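You operate a simulated robot arm through the tools that you are given. There is no shell and no other tool. Be economical: measure what you need, move in short steps, check, and stop when the job is done.

Carry out the task below with a simulated robot arm. There is one attempt and no reset: what you move stays moved.

TASK
Shut the soap drawer; start cotton at 30 with a 2-hour delay.
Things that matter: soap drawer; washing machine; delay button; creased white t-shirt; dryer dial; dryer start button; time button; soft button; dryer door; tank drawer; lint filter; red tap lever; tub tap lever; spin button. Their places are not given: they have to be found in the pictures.

It is judged by the outcome, as a careful person would: the job done as asked, and still so three seconds after it is handed in. It fails if anything else is knocked over, pushed out of place, dropped, spilled or broken.

THE ROBOT
A 6-joint arm with a two-finger parallel gripper, fixed in place. Base frame: the origin is at the foot of the arm, x ahead of it, y to its left, z up. Readings come in mm, degrees, newtons and seconds.
With the tool pointing down near the work surface it reaches from about 140 to 640 mm from the base axis. Its first joint turns from -115.0 to 115.0 degrees. Payload 4.2 kg.
The tool frame sits at the grasp point between the pads (the TCP): z along the fingers, y along the line on which they close. The tips reach 23 mm beyond it. The gripper opens to 94 mm. The fingers are 38 mm wide and 10 mm thick; the gripper's body (54 by 96 mm) begins 39 mm behind the TCP.
Orientation is that of the tool frame in the base frame, as a unit quaternion [w, x, y, z]. With the fingers straight down and closing along the base's y, the tool's x points along the base's -x, its y along +y and its z along -z.

THE INTERFACE
- The arm moves only by the tool nudge_tool. Its argument "motion" is a list of rows, each a list of 7 numbers: the shift along the tool's x, y, z in mm, then the turn, a rotation vector about the tool's x, y, z in degrees, then the finger opening in mm, from 0 to 94. In form: [[dx, dy, dz, rx, ry, rz, grip], ...]. A call has 1 to 8 rows; each row is the pose to reach, as a shift and turn from the pose commanded when the call began, along the tool's axes at that moment. Rows are played at 5 a second. More than 50 mm and 8.6 degrees between two rows, or a gripper value outside its range, and nothing of the call is played. A pose out of reach is approached as far as the arm can. The call stops where the force on the tool passes 90 N (or 10 N more than at its start, if that is more) or the arm is blocked; 0.2 s more then pass. Each finger travels about 108 mm/s and halts on what it meets, pressing with about 35 N; the grip force reading is that of the motor and also rises with nothing between the fingers. The clock runs only during rows and for 0.2 s after the last one: add rows that repeat a pose to give the fingers time. It gives the time, the measured TCP pose, the force on the tool (base axes), the opening and the grip force at its end, in the units of the frame above (readings bear some noise).
- Cameras (640 x 400 px; columns grow to the right, rows downward): "scene" is fixed at [211.2, 500.2, 1546.7]; the picture's right is [-0.76, -0.65, 0.00], its down [0.60, -0.70, -0.39] and it looks along [0.25, -0.29, 0.92] (base axes); focal length 214 px, centre (320, 200). "wrist" rides on the gripper at [-39, 0, -44] in the tool frame; the picture's right is [0.00, -1.00, 0.00], its down [0.97, 0.00, -0.24] and it looks along [0.24, 0.00, 0.97] (tool axes); focal length 218 px, centre (320, 200).
- capture(camera): a new picture of that camera. No time passes.
- slide_trunk(by): slides the trunk up (or, below 0, down) by that many mm; the arm rides with it, the base frame stays. It gives what a move gives, with no picture.
- point_at(camera, pixels): there is no depth. For up to 12 entries [column, row, z] of the newest picture of that camera ("zoom" is the newest enlarged one), the place [x, y] in the base frame at which the ray of that pixel passes the height z, good to about 3 mm, but the place of the scene camera against the robot may be out by one fixed shift of up to 12 mm in any direction. No time passes.
- enlarge(camera, box): a new picture of the part [left, top, right, bottom] of that camera's present view, enlarged. No time passes.
- finish_job(): hands the job in; it is judged then, once.

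Work in short steps. Measure before you move; look again where a grasp or a placing could have gone wrong, and mend it. You have 80 turns and 46 pictures in all, those below and enlarged ones among them. Open the gripper and draw the arm clear of the work before you hand the job in, unless the task says otherwise; then end with one line.

The tools are called after "Call:" as a command line: name --pt "numbers of a row" for each row, then --argument value for the rest, lists and objects as JSON in quotes. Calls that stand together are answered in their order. nudge_tool: Moves the arm, as the interface text tells. Its arguments: {"type":"object","properties":{"motion":{"type":"array"}},"required":["motion"]} The other tools are called the same way: slide_trunk (by) slides the trunk up or down; capture (camera) takes a picture; point_at (camera, pixels) gives the place at which the rays of pixels pass given heights; enlarge (camera, box) takes an enlarged picture of a part of a camera's view; finish_job () hands the job in.

At the start:

```text
time: 0.0
eef_pos: [599.4, -64.7, 1274.2]
orientation: [0.0, 0.001, 1.0, 0.0]
wrist_force: [0.0, -0.2, 0.1]
opening: 93.9
gripper_force: 0.1
trunk travel left (down, up): [-850.0, 140.0]
```

scene: 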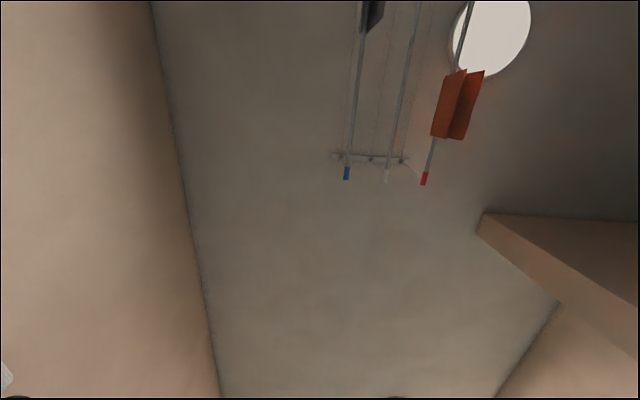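
wrist: 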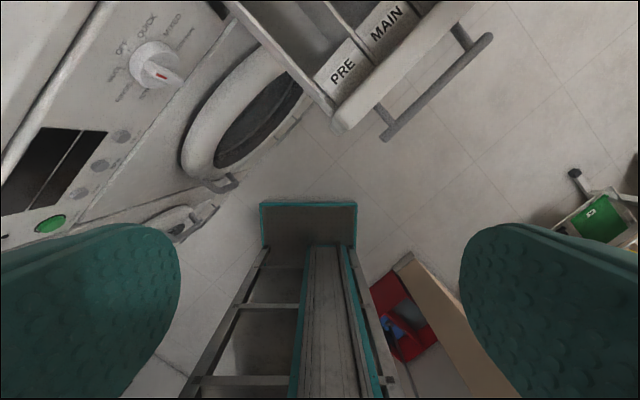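

The scene camera faces the ceiling, while the wrist camera shows the panel (upper left) and the open drawer (PRE/MAIN). I enlarge both parts to read them.

Call:
enlarge --camera "wrist" --box '[0, 0, 260, 240]'

Call:
enlarge --camera "wrist" --box '[200, 0, 520, 200]'

```text
1.67 times, centred on (130, 120) of wrist
```

zoom: 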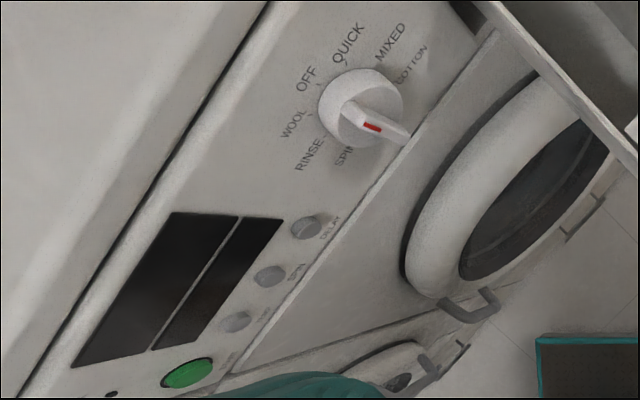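

```text
2.00 times, centred on (360, 100) of wrist
```

zoom: 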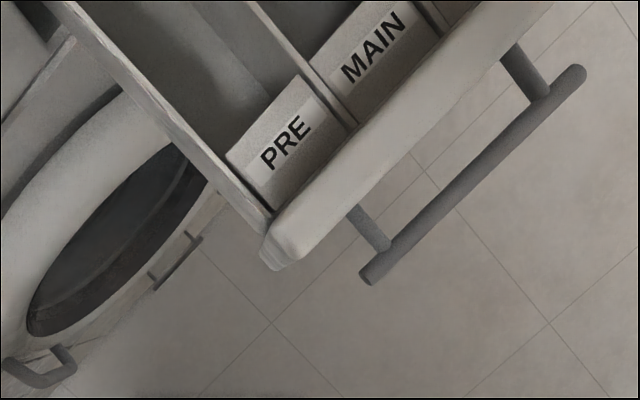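

To triangulate, I draw the arm back 150 mm in x (tool +x), closing the fingers, and look again.

Call:
nudge_tool --pt "40 0 0 0 0 0 60" --pt "80 0 0 0 0 0 30" --pt "120 0 0 0 0 0 0" --pt "150 0 0 0 0 0 0" --pt "150 0 0 0 0 0 0"

Call:
capture --camera "wrist"

```text
time: 1.2
eef_pos: [447.7, -64.9, 1273.1]
orientation: [0.0, 0.0, 1.0, 0.0]
wrist_force: [0.0, 0.1, -0.1]
opening: 0.0
gripper_force: 35.2
trunk travel left (down, up): [-850.0, 140.0]
```

```text
41 pictures are left
```

wrist: 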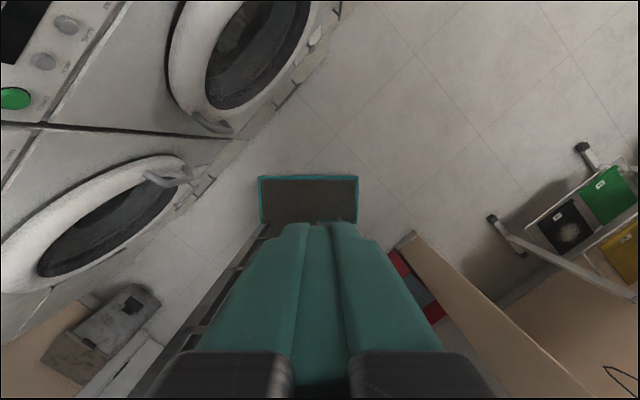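

Triangulating the two pictures: green start button near (540,287,1048), delay near (650,167,1050), panel vertical facing about (-0.71,-0.70), drawer handle around (700,-190,1050). I now pitch the tool up toward horizontal so that it faces the machine.

Call:
nudge_tool --pt "0 0 0 0 -7.5 0 0" --pt "0 0 0 0 -15 0 0" --pt "0 0 0 0 -22.5 0 0" --pt "0 0 0 0 -30 0 0" --pt "0 0 0 0 -37.5 0 0" --pt "0 0 0 0 -45 0 0" --pt "0 0 0 0 -52.5 0 0" --pt "0 0 0 0 -60 0 0"

Call:
nudge_tool --pt "0 0 0 0 -7.5 0 0" --pt "0 0 0 0 -15 0 0" --pt "0 0 0 0 -22.5 0 0" --pt "0 0 0 0 -30 0 0"

Call:
capture --camera "wrist"

```text
time: 3.0
eef_pos: [547.9, -11.4, 1353.0]
orientation: [0.501, 0.0, 0.865, -0.001]
wrist_force: [-0.6, 0.8, 0.1]
opening: 0.0
gripper_force: 34.8
out of reach, approached as far as the arm can: row 2, 3, 4, 5, 6, 7, 8
trunk travel left (down, up): [-850.0, 140.0]
```

```text
time: 4.0
eef_pos: [597.3, 23.4, 1399.4]
orientation: [0.708, 0.0, 0.706, 0.0]
wrist_force: [-0.4, -0.3, 0.1]
opening: 0.2
gripper_force: 34.4
out of reach, approached as far as the arm can: row 1, 2, 3, 4
trunk travel left (down, up): [-850.0, 140.0]
```

```text
40 pictures are left
```

wrist: 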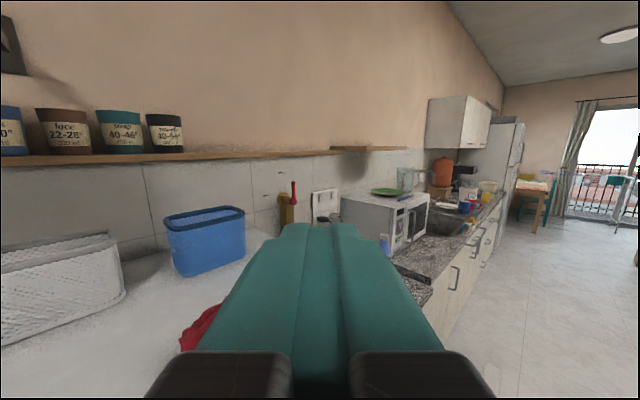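

The tool is now horizontal, facing +x, at z≈1399. I yaw it 45° left to face the panel, shifting the TCP slightly back and left.

Call:
nudge_tool --pt "0 9 -7 -7.5 0 0 0" --pt "0 18 -14 -15 0 0 0" --pt "0 27 -21 -22.5 0 0 0" --pt "0 36 -28 -30 0 0 0" --pt "0 45 -35 -37.5 0 0 0" --pt "0 53 -42 -45 0 0 0"

```text
time: 5.4
eef_pos: [569.2, 77.0, 1407.0]
orientation: [0.653, -0.271, 0.653, 0.27]
wrist_force: [-0.3, -0.5, 1.6]
opening: 0.0
gripper_force: 34.9
out of reach, approached as far as the arm can: row 1, 2, 3, 4, 5, 6
trunk travel left (down, up): [-850.0, 140.0]
```

Tool faces the panel at n≈458 (panel ≈580). I lower the trunk 200 mm and look.

Call:
slide_trunk --by -200

Call:
capture --camera "wrist"

```text
time: 7.6
eef_pos: [569.0, 76.9, 1206.6]
orientation: [0.653, -0.27, 0.654, 0.27]
wrist_force: [-0.9, -1.0, 0.0]
opening: 0.0
gripper_force: 35.5
trunk travel left (down, up): [-650.0, 340.0]
```

```text
39 pictures are left
```

wrist: 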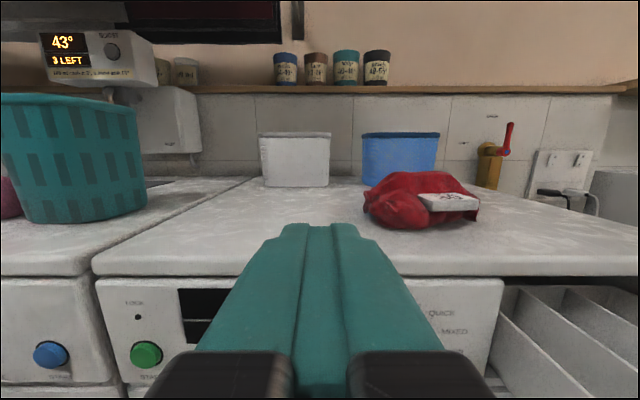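

The view shows the panel, a red tap lever at (508,140) and a socket at (565,190). I enlarge those.

Call:
enlarge --camera "wrist" --box '[360, 100, 640, 275]'

Call:
enlarge --camera "wrist" --box '[0, 20, 210, 150]'

```text
2.29 times, centred on (500, 188) of wrist
```

zoom: 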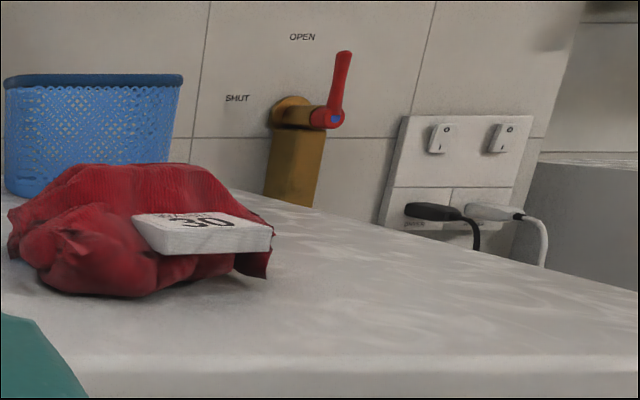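

```text
3.05 times, centred on (105, 85) of wrist
```

zoom: 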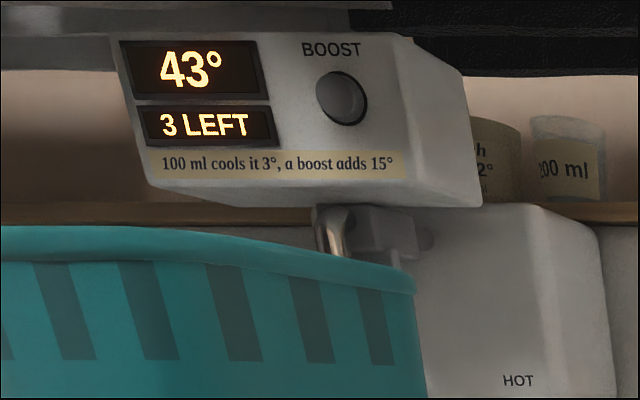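

The tap is OPEN. I lower another 110 mm to see the panel face on.

Call:
slide_trunk --by -110

Call:
capture --camera "wrist"

```text
time: 9.0
eef_pos: [570.6, 75.8, 1096.7]
orientation: [0.653, -0.271, 0.653, 0.271]
wrist_force: [1.3, -0.6, -0.1]
opening: 0.0
gripper_force: 35.1
trunk travel left (down, up): [-540.0, 450.0]
```

```text
36 pictures are left
```

wrist: 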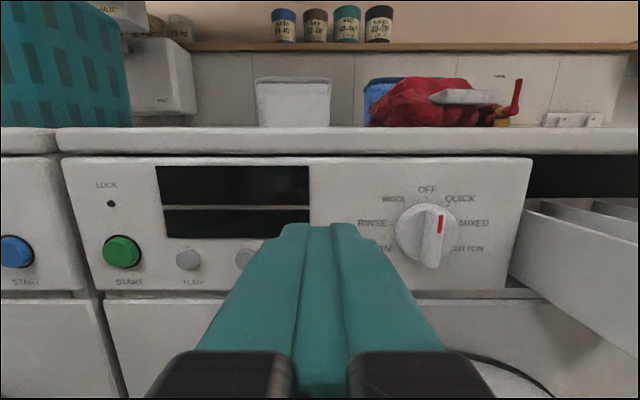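

I enlarge the dial to read all programme names and the pointer.

Call:
enlarge --camera "wrist" --box '[340, 165, 540, 290]'

```text
3.20 times, centred on (440, 228) of wrist
```

zoom: 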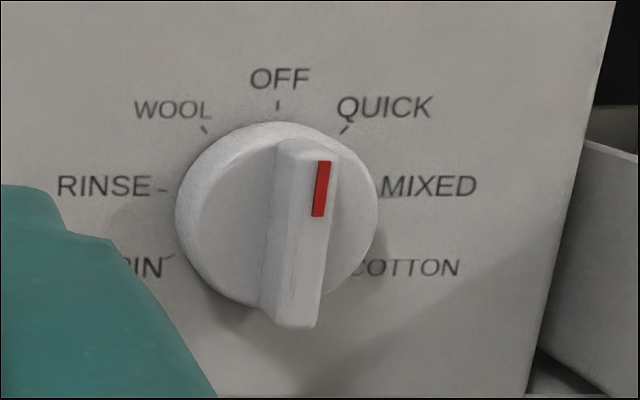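

The dial reads OFF with programmes about 40° apart (COTTON ≈120° clockwise); the buttons from the left are START, TEMP, SPIN, DELAY. First the drawer: I move in front of it at x≈566, y≈-283, turning to yaw 22°, and look.

Call:
nudge_tool --pt "0 -31 -32 3 0 0 0" --pt "0 -63 -64 6 0 0 0" --pt "0 -94 -96 9 0 0 0" --pt "0 -126 -128 12 0 0 0" --pt "0 -157 -160 15 0 0 0" --pt "0 -188 -192 18 0 0 0" --pt "0 -220 -224 21 0 0 0" --pt "0 -251 -256 23 0 0 0"

Call:
capture --camera "wrist"

```text
time: 10.8
eef_pos: [611.1, -262.8, 1101.9]
orientation: [0.688, -0.13, 0.703, 0.127]
wrist_force: [-0.1, -0.1, 0.4]
opening: 0.0
gripper_force: 34.5
out of reach, approached as far as the arm can: row 1, 2, 3, 4, 5, 6, 7, 8
trunk travel left (down, up): [-540.0, 450.0]
```

```text
34 pictures are left
```

wrist: 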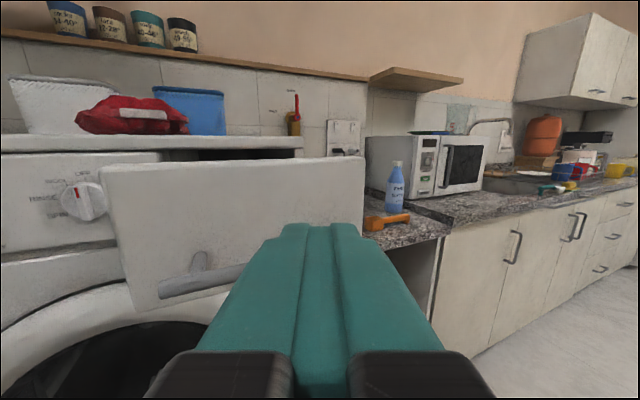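

The drawer front shows left edge ≈(105–150, 165–310) with its handle bar's left end at (163,292); triangulated bar left end ≈(650,-134,1050), s from 554 to 704. I lower the trunk 50 mm and move to a pose 35 mm before the bar.

Call:
slide_trunk --by -52

Call:
nudge_tool --pt "0 18 21 0 0 0 0" --pt "0 37 42 0 0 0 0"

Call:
capture --camera "wrist"

```text
time: 11.7
eef_pos: [611.4, -261.1, 1048.9]
orientation: [0.688, -0.131, 0.702, 0.128]
wrist_force: [0.1, 0.5, -0.7]
opening: 0.3
gripper_force: 34.7
trunk travel left (down, up): [-488.0, 502.0]
```

```text
time: 12.3
eef_pos: [636.3, -212.3, 1049.0]
orientation: [0.688, -0.131, 0.702, 0.129]
wrist_force: [0.6, -0.2, 0.6]
opening: 0.2
gripper_force: 35.0
trunk travel left (down, up): [-488.0, 502.0]
```

```text
33 pictures are left
```

wrist: 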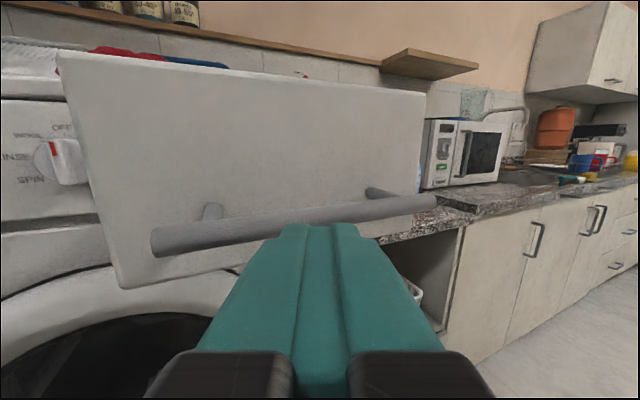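

The bar passes at (290,224) just ahead of the fingertips, at z≈1046, well centred. I push along the drawer's axis by 130 mm.

Call:
nudge_tool --pt "0 8 18 0 0 0 0" --pt "-1 16 36 0 0 0 0" --pt "-1 24 55 0 0 0 0" --pt "-1 32 73 0 0 0 0" --pt "-2 41 91 0 0 0 0" --pt "-2 48 109 0 0 0 0" --pt "-2 53 119 0 0 0 0"

Call:
capture --camera "wrist"

```text
time: 13.9
eef_pos: [729.2, -120.3, 1049.2]
orientation: [0.688, -0.131, 0.702, 0.128]
wrist_force: [-0.1, 0.1, 0.2]
opening: 0.0
gripper_force: 34.9
trunk travel left (down, up): [-488.0, 502.0]
```

```text
32 pictures are left
```

wrist: 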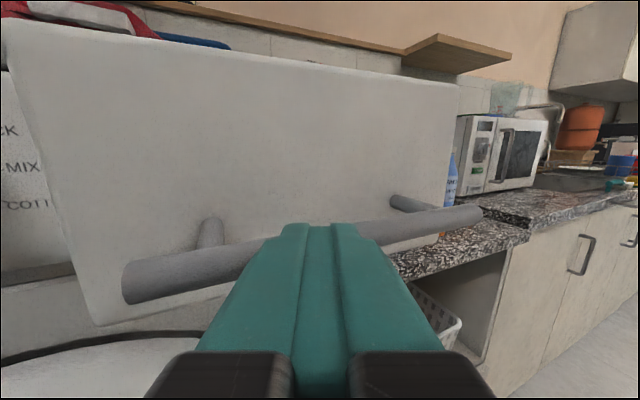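

The drawer slides in freely with the bar on the fingertips. I go on another 90 mm in smaller rows.

Call:
nudge_tool --pt "0 6 14 0 0 0 0" --pt "0 12 27 0 0 0 0" --pt "-1 18 41 0 0 0 0" --pt "-1 24 55 0 0 0 0" --pt "-1 29 64 0 0 0 0" --pt "-2 33 73 0 0 0 0" --pt "-2 37 82 0 0 0 0"

Call:
capture --camera "wrist"

```text
time: 15.5
eef_pos: [789.2, -56.7, 1048.4]
orientation: [0.687, -0.13, 0.703, 0.128]
wrist_force: [-40.3, -14.4, -3.5]
opening: 0.1
gripper_force: 34.8
trunk travel left (down, up): [-488.0, 502.0]
```

```text
31 pictures are left
```

wrist: 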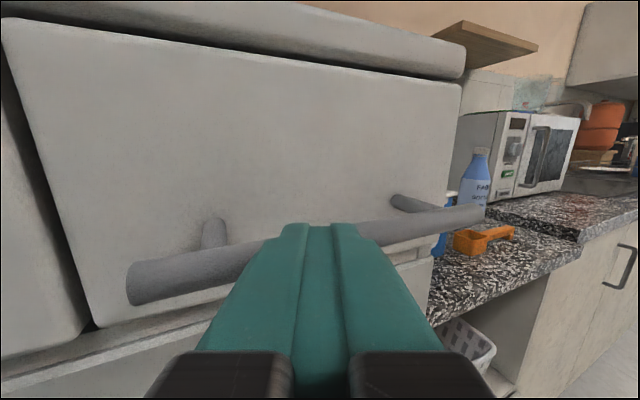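

The readings show -43 N at n≈518 and the front sits flush under the worktop: the drawer is shut. I back off along the same line.

Call:
nudge_tool --pt "0 -8 -18 0 0 0 0" --pt "0 -24 -55 0 0 0 0" --pt "0 -41 -91 0 0 0 0" --pt "0 -57 -128 0 0 0 0"

```text
time: 16.5
eef_pos: [693.8, -154.1, 1051.7]
orientation: [0.687, -0.132, 0.703, 0.128]
wrist_force: [-0.2, 0.3, 0.4]
opening: 0.0
gripper_force: 35.6
trunk travel left (down, up): [-488.0, 502.0]
```

Now I go to the dial: turn to yaw 45°, with the TCP at about (601,-21,1070), 170 mm before the panel.

Call:
nudge_tool --pt "-4 39 -10 -6 -0.3 0 0" --pt "-9 79 -20 -12 -0.6 0 0" --pt "-13 118 -30 -18 -0.9 0 30" --pt "-18 157 -39 -23.8 -1.3 0 60" --pt "-18 157 -39 -23.8 -1.3 0 60"

Call:
capture --camera "wrist"

```text
time: 17.7
eef_pos: [598.1, -22.4, 1069.4]
orientation: [0.653, -0.27, 0.653, 0.272]
wrist_force: [0.3, -0.2, -0.7]
opening: 59.8
gripper_force: 0.1
trunk travel left (down, up): [-488.0, 502.0]
```

```text
30 pictures are left
```

wrist: 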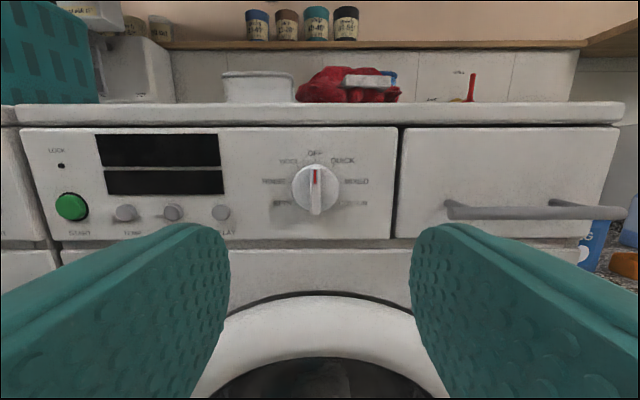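

The drawer is flush. I enlarge the dial to centre on it exactly.

Call:
enlarge --camera "wrist" --box '[250, 140, 380, 221]'

```text
4.92 times, centred on (315, 180) of wrist
```

zoom: 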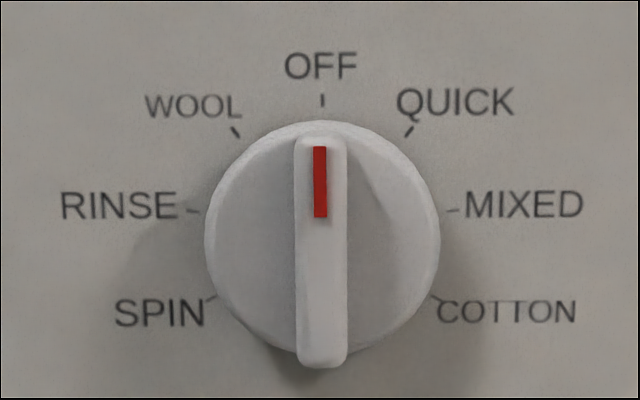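

Dial axis is at about s=434.4, z=1068; the wing is ≈10 mm thick and upright. I shift 4 mm left, set the opening to 34, and advance to tip n≈545.

Call:
nudge_tool --pt "1 4.4 30 0 0 0 34" --pt "1 4.4 60 0 0 0 34" --pt "1 4.4 85 0 0 0 34" --pt "1 4.4 105 0 0 0 34" --pt "1 4.4 115 0 0 0 34"

Call:
capture --camera "wrist"

```text
time: 18.9
eef_pos: [680.3, 61.7, 1070.0]
orientation: [0.654, -0.268, 0.653, 0.272]
wrist_force: [-0.3, -0.4, -0.2]
opening: 33.9
gripper_force: 0.1
trunk travel left (down, up): [-488.0, 502.0]
```

```text
28 pictures are left
```

wrist: 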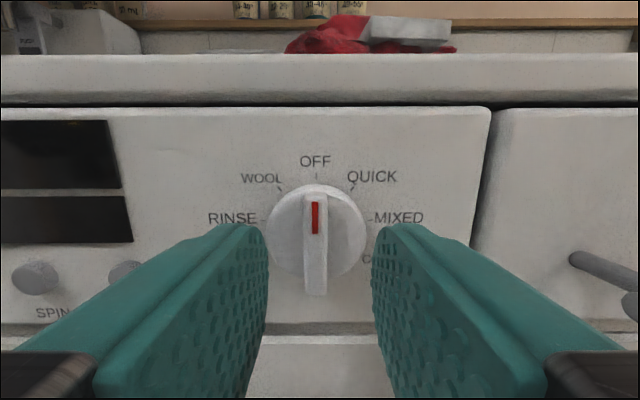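

Tips are at n≈548; the wing's front is near 565 and the panel at 580–590. I advance 15 mm gently and check force.

Call:
nudge_tool --pt "1.5 0 5 0 0 0 34" --pt "1.5 0 10 0 0 0 34" --pt "1.5 0 15 0 0 0 34" --pt "1.5 0 20 0 0 0 34"

Call:
capture --camera "wrist"

```text
time: 19.9
eef_pos: [693.8, 76.5, 1068.3]
orientation: [0.654, -0.268, 0.653, 0.273]
wrist_force: [-0.3, 0.0, 0.7]
opening: 34.1
gripper_force: 0.0
trunk travel left (down, up): [-488.0, 502.0]
```

```text
27 pictures are left
```

wrist: 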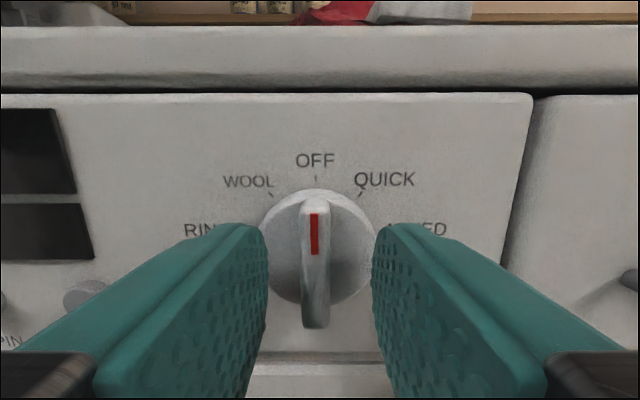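

No contact yet, wing between the fingers. I advance another 10 mm in 2.5 mm rows.

Call:
nudge_tool --pt "0 0 2.5 0 0 0 34" --pt "0 0 5 0 0 0 34" --pt "0 0 7.5 0 0 0 34" --pt "0 0 10 0 0 0 34"

```text
time: 20.9
eef_pos: [699.0, 81.0, 1068.5]
orientation: [0.653, -0.267, 0.654, 0.272]
wrist_force: [-43.8, -38.0, -7.8]
opening: 35.5
gripper_force: 1.5
trunk travel left (down, up): [-488.0, 502.0]
```

Contact with the disc at TCP n≈551.5 (58 N). I back off so the tips clear by about 2 mm, then close on the wing.

Call:
nudge_tool --pt "0 0 -5.5 0 0 0 34" --pt "0 0 -5.5 0 0 0 10" --pt "0 0 -5.5 0 0 0 5" --pt "0 0 -5.5 0 0 0 5"

Call:
capture --camera "wrist"

```text
time: 21.9
eef_pos: [697.8, 82.5, 1070.2]
orientation: [0.655, -0.27, 0.651, 0.273]
wrist_force: [23.2, 25.7, 9.6]
opening: 9.5
gripper_force: 45.1
trunk travel left (down, up): [-488.0, 502.0]
```

```text
26 pictures are left
```

wrist: 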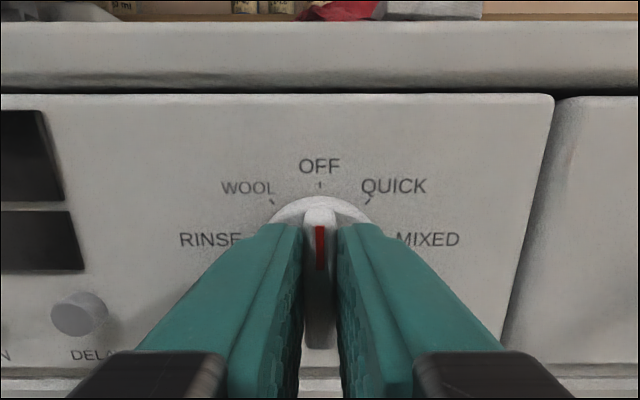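

The wing is held (opening 9.5). I ease forward 1.5 mm and turn clockwise 40° as a first part.

Call:
nudge_tool --pt "0 0 1.5 0 0 8 5" --pt "0 0 1.5 0 0 16 5" --pt "0 0 1.5 0 0 24 5" --pt "0 0 1.5 0 0 32 5" --pt "0 0 1.5 0 0 40 5" --pt "0 0 1.5 0 0 40 5"

Call:
capture --camera "wrist"

```text
time: 23.3
eef_pos: [698.7, 79.5, 1068.3]
orientation: [0.522, -0.029, 0.705, 0.479]
wrist_force: [20.6, 12.6, 24.9]
opening: 9.8
gripper_force: 44.8
trunk travel left (down, up): [-488.0, 502.0]
```

```text
25 pictures are left
```

wrist: 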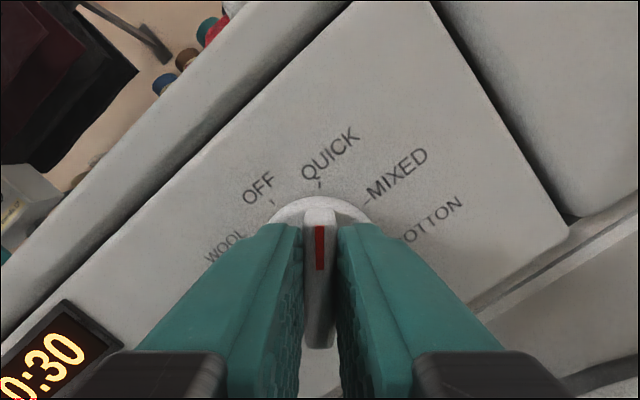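

The dial now points at QUICK and the display lit. I turn on 40° more, then another 40°.

Call:
nudge_tool --pt "0 0 0.5 0 0 8 5" --pt "0 0 0.5 0 0 16 5" --pt "0 0 0.5 0 0 24 5" --pt "0 0 0.5 0 0 32 5" --pt "0 0 0.5 0 0 40 5" --pt "0 0 0.5 0 0 40 5"

Call:
capture --camera "wrist"

```text
time: 24.7
eef_pos: [698.1, 80.3, 1067.3]
orientation: [0.326, 0.216, 0.672, 0.629]
wrist_force: [17.7, -0.1, 14.9]
opening: 9.7
gripper_force: 44.6
trunk travel left (down, up): [-488.0, 502.0]
```

```text
24 pictures are left
```

wrist: 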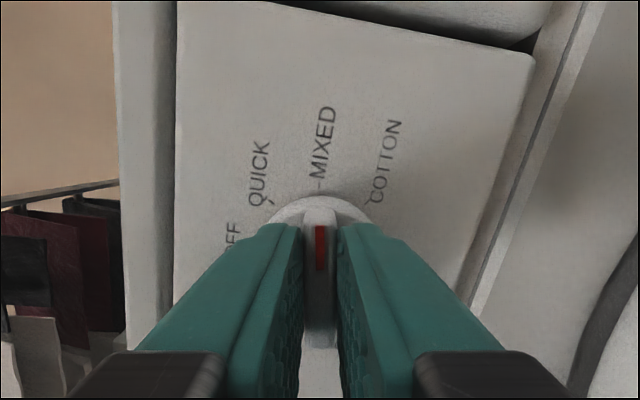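

At MIXED now. The final 40° to COTTON.

Call:
nudge_tool --pt "0 0 0.5 0 0 8 5" --pt "0 0 0.5 0 0 16 5" --pt "0 0 0.5 0 0 24 5" --pt "0 0 0.5 0 0 32 5" --pt "0 0 0.5 0 0 40 5" --pt "0 0 0.5 0 0 40 5"

Call:
capture --camera "wrist"

```text
time: 26.1
eef_pos: [698.7, 80.8, 1064.9]
orientation: [0.09, 0.433, 0.561, 0.7]
wrist_force: [-0.5, -17.4, -14.9]
opening: 9.9
gripper_force: 44.9
trunk travel left (down, up): [-488.0, 502.0]
```

```text
23 pictures are left
```

wrist: 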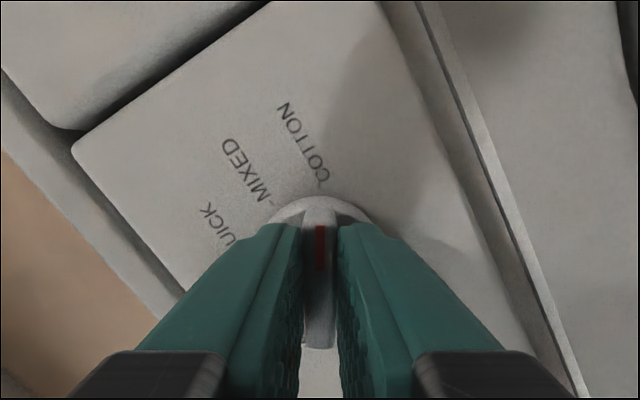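

It points at COTTON. I open, draw back, and check.

Call:
nudge_tool --pt "0 0 0 0 0 0 20" --pt "0 0 0 0 0 0 30" --pt "0 0 -10 0 0 0 30" --pt "0 0 -40 0 0 0 30" --pt "0 0 -80 0 0 0 30" --pt "0 0 -110 0 0 0 30"

Call:
nudge_tool --pt "0 0 0 0 0 -8.5 10" --pt "0 0 0 0 0 -17 0" --pt "0 0 0 0 0 -25.5 0" --pt "0 0 0 0 0 -34 0" --pt "0 0 0 0 0 -42.5 0" --pt "0 0 0 0 0 -51 0" --pt "0 0 0 0 0 -59 0"

Call:
nudge_tool --pt "0 0 0 0 0 -8.5 0" --pt "0 0 0 0 0 -17 0" --pt "0 0 0 0 0 -25.5 0" --pt "0 0 0 0 0 -34 0" --pt "0 0 0 0 0 -42.5 0" --pt "0 0 0 0 0 -51 0" --pt "0 0 0 0 0 -59.5 0"

Call:
capture --camera "wrist"

```text
time: 27.5
eef_pos: [621.7, 3.5, 1066.0]
orientation: [0.091, 0.431, 0.56, 0.702]
wrist_force: [0.3, 0.6, 0.0]
opening: 29.9
gripper_force: 0.0
trunk travel left (down, up): [-488.0, 502.0]
```

```text
time: 29.1
eef_pos: [620.5, 3.1, 1068.5]
orientation: [0.427, 0.099, 0.699, 0.565]
wrist_force: [0.5, -1.1, -0.4]
opening: 0.1
gripper_force: 35.6
trunk travel left (down, up): [-488.0, 502.0]
```

```text
time: 30.7
eef_pos: [620.4, 3.4, 1067.4]
orientation: [0.651, -0.262, 0.656, 0.279]
wrist_force: [0.3, -0.6, 0.3]
opening: 0.0
gripper_force: 35.1
trunk travel left (down, up): [-488.0, 502.0]
```

```text
22 pictures are left
```

wrist: 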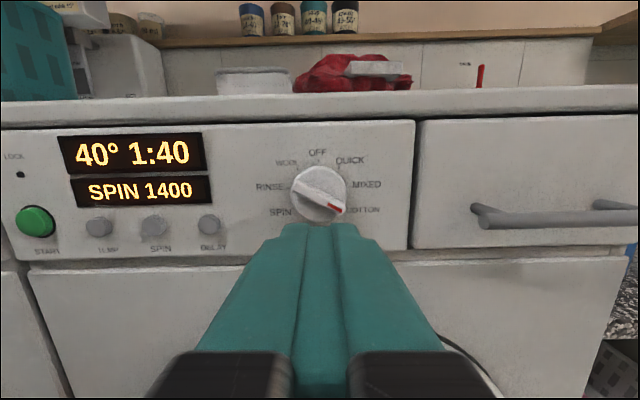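

COTTON is set and the display reads "40° 1:40 / SPIN 1400". TEMP at (99,227) is near s≈239, z≈1042; I move there, to n≈490.

Call:
nudge_tool --pt "6 49 12 0 0 0 0" --pt "12 98 24 0 0 -0.5 0" --pt "18 147 36 0 0 -1 0" --pt "24 196 49 0 0 -1.3 0"

Call:
capture --camera "wrist"

```text
refused: row 1 steps farther than a row can; nothing moved
```

```text
21 pictures are left
```

wrist: 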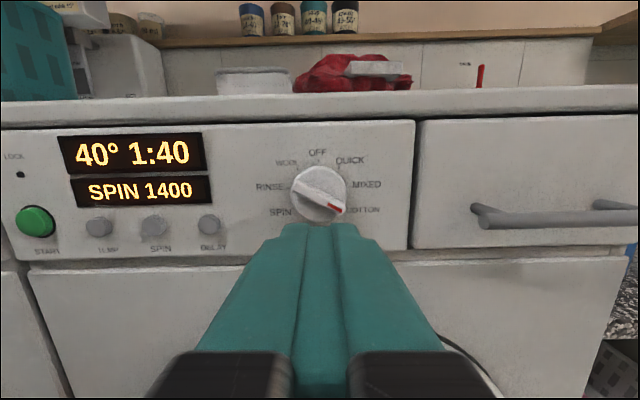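

The step was slightly over 50 mm; I repeat with smaller rows.

Call:
nudge_tool --pt "4 33 8 0 0 0 0" --pt "8 66 16 0 0 0 0" --pt "12 99 24 0 0 -0.5 0" --pt "16 132 32 0 0 -1 0" --pt "20 165 40 0 0 -1.3 0" --pt "24 196 49 0 0 -1.3 0"

Call:
capture --camera "wrist"

```text
time: 32.1
eef_pos: [517.1, 177.7, 1047.9]
orientation: [0.653, -0.267, 0.653, 0.274]
wrist_force: [0.5, -0.2, 0.2]
opening: 0.1
gripper_force: 34.9
trunk travel left (down, up): [-488.0, 502.0]
```

```text
20 pictures are left
```

wrist: 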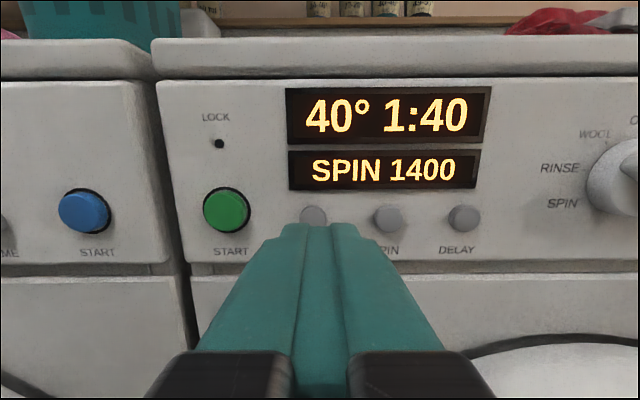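

TEMP is at (313,216): s≈235.7, z≈1045. I align and advance to tip n≈566, then onward 2 mm at a time until contact.

Call:
nudge_tool --pt "2.5 4.5 20 0 0 0 0" --pt "2.5 4.5 38 0 0 0 0" --pt "2.5 4.5 48 0 0 0 0" --pt "2.5 4.5 52 0 0 0 0"

Call:
capture --camera "wrist"

```text
time: 33.1
eef_pos: [549.3, 217.5, 1046.7]
orientation: [0.653, -0.267, 0.654, 0.274]
wrist_force: [-0.5, 1.0, 0.0]
opening: 0.0
gripper_force: 35.2
trunk travel left (down, up): [-488.0, 502.0]
```

```text
19 pictures are left
```

wrist: 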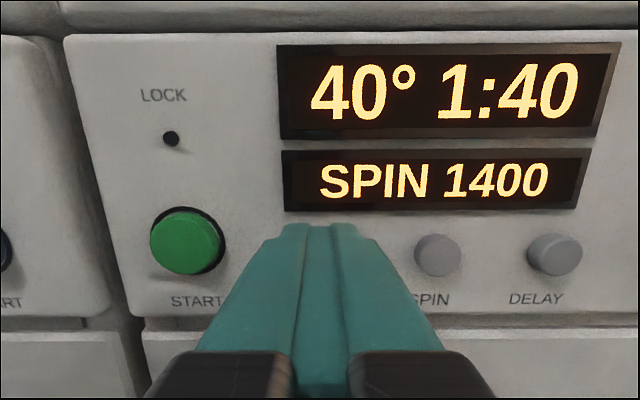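

Aligned (SPIN at (437,254), 46 mm to the right). I press on in small rows up to 12 mm, then retreat 15 mm.

Call:
nudge_tool --pt "0 0 3 0 0 0 0" --pt "0 0 6 0 0 0 0" --pt "0 0 8 0 0 0 0" --pt "0 0 10 0 0 0 0"

Call:
enlarge --camera "wrist" --box '[240, 10, 640, 260]'

```text
time: 34.1
eef_pos: [557.4, 224.4, 1047.5]
orientation: [0.653, -0.269, 0.653, 0.273]
wrist_force: [-0.5, 1.1, 0.2]
opening: 0.0
gripper_force: 35.5
trunk travel left (down, up): [-488.0, 502.0]
```

```text
1.60 times, centred on (440, 135) of wrist
```

zoom: 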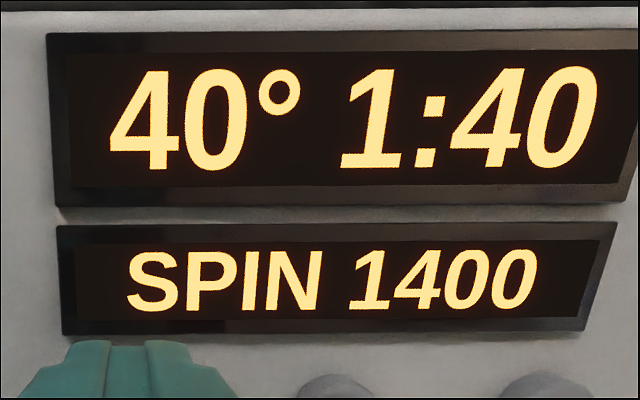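

No contact yet (tip n≈576). Another 8 mm in 2 mm rows.

Call:
nudge_tool --pt "0 0 2 0 0 0 0" --pt "0 0 4 0 0 0 0" --pt "0 0 6 0 0 0 0" --pt "0 0 8 0 0 0 0"

```text
time: 35.1
eef_pos: [562.6, 230.1, 1048.0]
orientation: [0.654, -0.266, 0.654, 0.273]
wrist_force: [-2.5, -1.7, 2.3]
opening: 0.1
gripper_force: 35.1
trunk travel left (down, up): [-488.0, 502.0]
```

Light contact (≈3.5 N). I press 3 mm further, hold, and come back 12 mm.

Call:
nudge_tool --pt "0 0 1.5 0 0 0 0" --pt "0 0 3 0 0 0 0" --pt "0 0 3 0 0 0 0"

Call:
enlarge --camera "wrist" --box '[240, 10, 640, 260]'

```text
time: 35.9
eef_pos: [563.3, 230.2, 1047.2]
orientation: [0.653, -0.268, 0.654, 0.273]
wrist_force: [-35.5, -34.0, -5.8]
opening: 0.0
gripper_force: 34.6
trunk travel left (down, up): [-488.0, 502.0]
```

```text
1.60 times, centred on (440, 135) of wrist
```

zoom: 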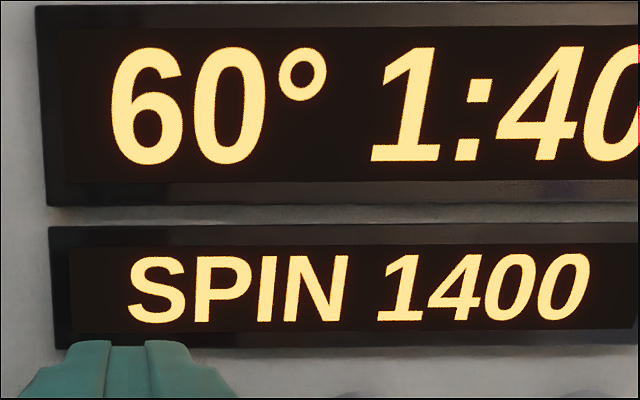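

It registers: 60° now. I release (10 mm back) and press once more, ending released, and look.

Call:
nudge_tool --pt "0 0 -5 0 0 0 0" --pt "0 0 -10 0 0 0 0" --pt "0 0 -10 0 0 0 0" --pt "0 0 -4 0 0 0 0" --pt "0 0 0 0 0 0 0" --pt "0 0 0 0 0 0 0" --pt "0 0 -10 0 0 0 0"

Call:
enlarge --camera "wrist" --box '[240, 10, 640, 260]'

```text
time: 37.5
eef_pos: [558.6, 224.6, 1047.6]
orientation: [0.654, -0.267, 0.654, 0.272]
wrist_force: [-0.3, 0.3, -0.3]
opening: 0.0
gripper_force: 35.1
trunk travel left (down, up): [-488.0, 502.0]
```

```text
1.60 times, centred on (440, 135) of wrist
```

zoom: 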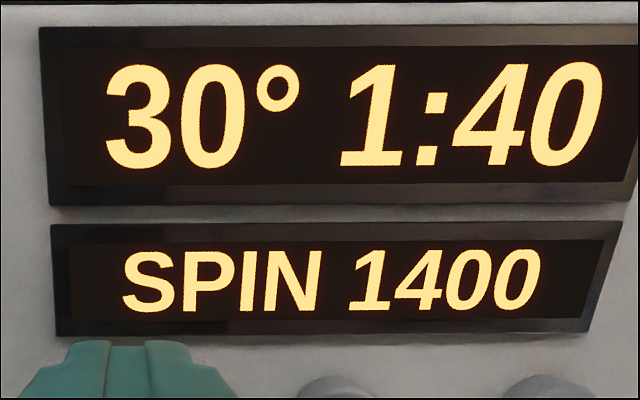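

30° is set. Now I draw back 18 mm, shift 92 mm right to DELAY and look.

Call:
nudge_tool --pt "0 0 -18 0 0 0 0" --pt "0 -31 -18 0 0 0 0" --pt "0 -62 -18 0 0 0 0" --pt "0 -92 -18 0 0 0 0"

Call:
capture --camera "wrist"

```text
time: 38.5
eef_pos: [610.0, 146.9, 1049.0]
orientation: [0.653, -0.268, 0.653, 0.273]
wrist_force: [-0.5, 0.4, 0.7]
opening: 0.1
gripper_force: 34.8
trunk travel left (down, up): [-488.0, 502.0]
```

```text
15 pictures are left
```

wrist: 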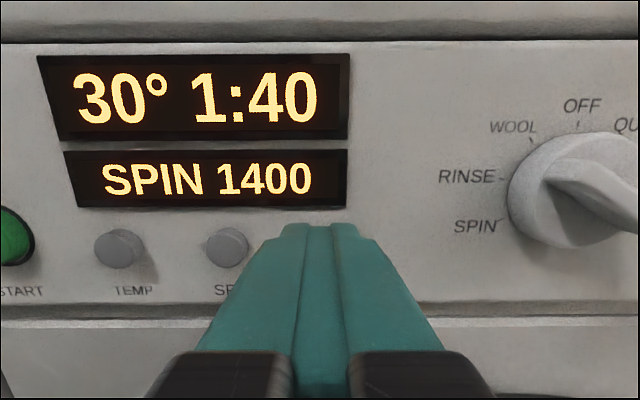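

TEMP at (119,249) and SPIN at (226,247) put DELAY near column 333, so I shift 5 mm right and press as deep as for TEMP, then release.

Call:
nudge_tool --pt "0 -5 8 0 0 0 0" --pt "0 -5 18 0 0 0 0" --pt "0 -5 24 0 0 0 0" --pt "0 -5 28 0 0 0 0" --pt "0 -5 28 0 0 0 0" --pt "0 -5 18 0 0 0 0" --pt "0 -5 10 0 0 0 0"

Call:
enlarge --camera "wrist" --box '[0, 0, 400, 250]'

```text
time: 40.1
eef_pos: [621.0, 150.2, 1045.4]
orientation: [0.653, -0.268, 0.654, 0.272]
wrist_force: [0.3, 0.0, -0.8]
opening: 0.0
gripper_force: 35.0
trunk travel left (down, up): [-488.0, 502.0]
```

```text
1.60 times, centred on (200, 125) of wrist
```

zoom: 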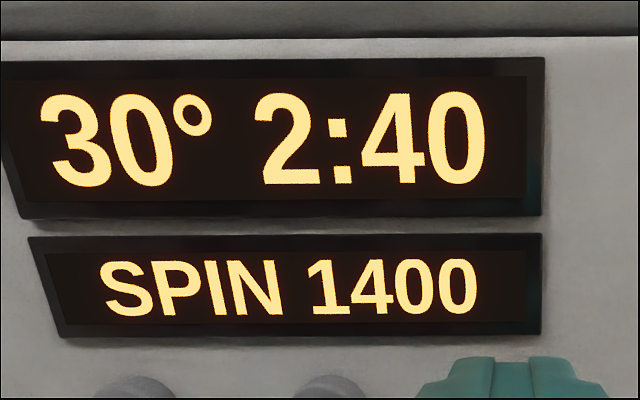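

One press added an hour (2:40). I press once more for the 2-hour delay.

Call:
nudge_tool --pt "0 0 8 0 0 0 0" --pt "0 0 14 0 0 0 0" --pt "0 0 18 0 0 0 0" --pt "0 0 18 0 0 0 0" --pt "0 0 8 0 0 0 0" --pt "0 0 -8 0 0 0 0"

Call:
enlarge --camera "wrist" --box '[0, 0, 400, 250]'

```text
time: 41.5
eef_pos: [615.3, 143.9, 1046.6]
orientation: [0.653, -0.268, 0.654, 0.273]
wrist_force: [0.3, -0.3, 0.3]
opening: 0.0
gripper_force: 34.6
trunk travel left (down, up): [-488.0, 502.0]
```

```text
1.60 times, centred on (200, 125) of wrist
```

zoom: 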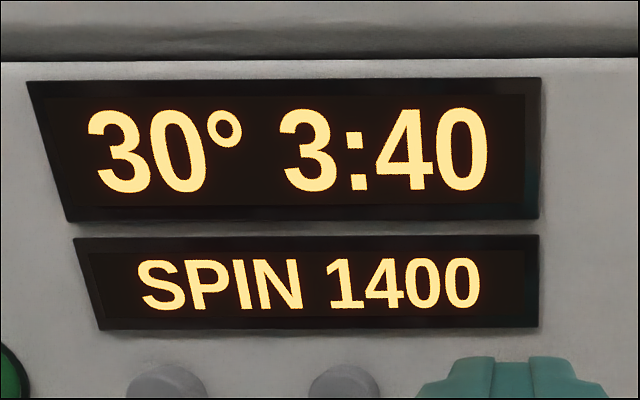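

3:40 means a 2-hour delay. Now START: draw back 25 mm and shift 150 mm left, up 3 mm, then look.

Call:
nudge_tool --pt "0 0 -25 0 0 0 0" --pt "-1 37 -25 0 0 0 0" --pt "-2 75 -25 0 0 0 0" --pt "-3 112 -25 0 0 0 0" --pt "-3 150 -25 0 0 0 0"

Call:
capture --camera "wrist"

```text
time: 42.7
eef_pos: [490.7, 232.6, 1051.5]
orientation: [0.653, -0.267, 0.654, 0.273]
wrist_force: [0.8, -0.9, -0.3]
opening: 0.0
gripper_force: 34.7
trunk travel left (down, up): [-488.0, 502.0]
```

```text
12 pictures are left
```

wrist: 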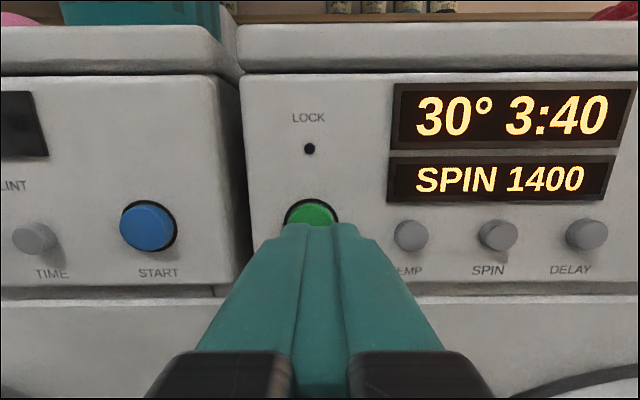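

START is at column 312, nearly on the fingertips. I shift 3 mm left and press, with small final rows.

Call:
nudge_tool --pt "0 3 20 0 0 0 0" --pt "0 3 32 0 0 0 0" --pt "0 3 38 0 0 0 0" --pt "0 3 42 0 0 0 0" --pt "0 3 45 0 0 0 0" --pt "0 3 48 0 0 0 0"

Call:
capture --camera "wrist"

```text
time: 44.1
eef_pos: [521.8, 269.9, 1050.9]
orientation: [0.653, -0.268, 0.653, 0.273]
wrist_force: [-3.3, -2.7, 0.9]
opening: 0.2
gripper_force: 35.1
trunk travel left (down, up): [-488.0, 502.0]
```

```text
11 pictures are left
```

wrist: 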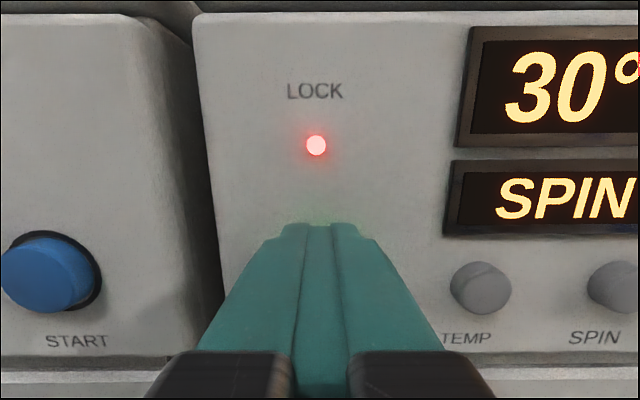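

The LOCK lamp is lit: the programme has started. I release straight back, open the fingers and look at the whole.

Call:
nudge_tool --pt "0 0 -20 0 0 0 0" --pt "0 -20 -45 0 0 0 0" --pt "0 -60 -60 0 0 0 20" --pt "0 -100 -75 0 0 0 40" --pt "0 -140 -90 0 0 0 60" --pt "0 -180 -105 0 0 0 60"

Call:
capture --camera "wrist"

```text
time: 45.5
eef_pos: [575.5, 67.3, 1049.6]
orientation: [0.653, -0.269, 0.653, 0.274]
wrist_force: [0.6, -0.1, 0.1]
opening: 60.0
gripper_force: 0.1
trunk travel left (down, up): [-488.0, 502.0]
```

```text
10 pictures are left
```

wrist: 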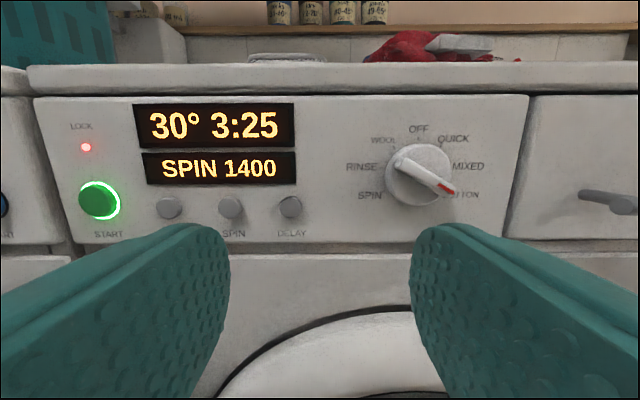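

The machine runs: START ring and LOCK lit, 30°, 3:25 counting down, dial on COTTON, drawer shut. The arm is clear and the gripper open; I hand in.

Call:
finish_job

```text
The job is handed in.
```

The soap drawer is shut, and cotton at 30° is started with a 2-hour delay: START and LOCK are lit and the display is counting down.
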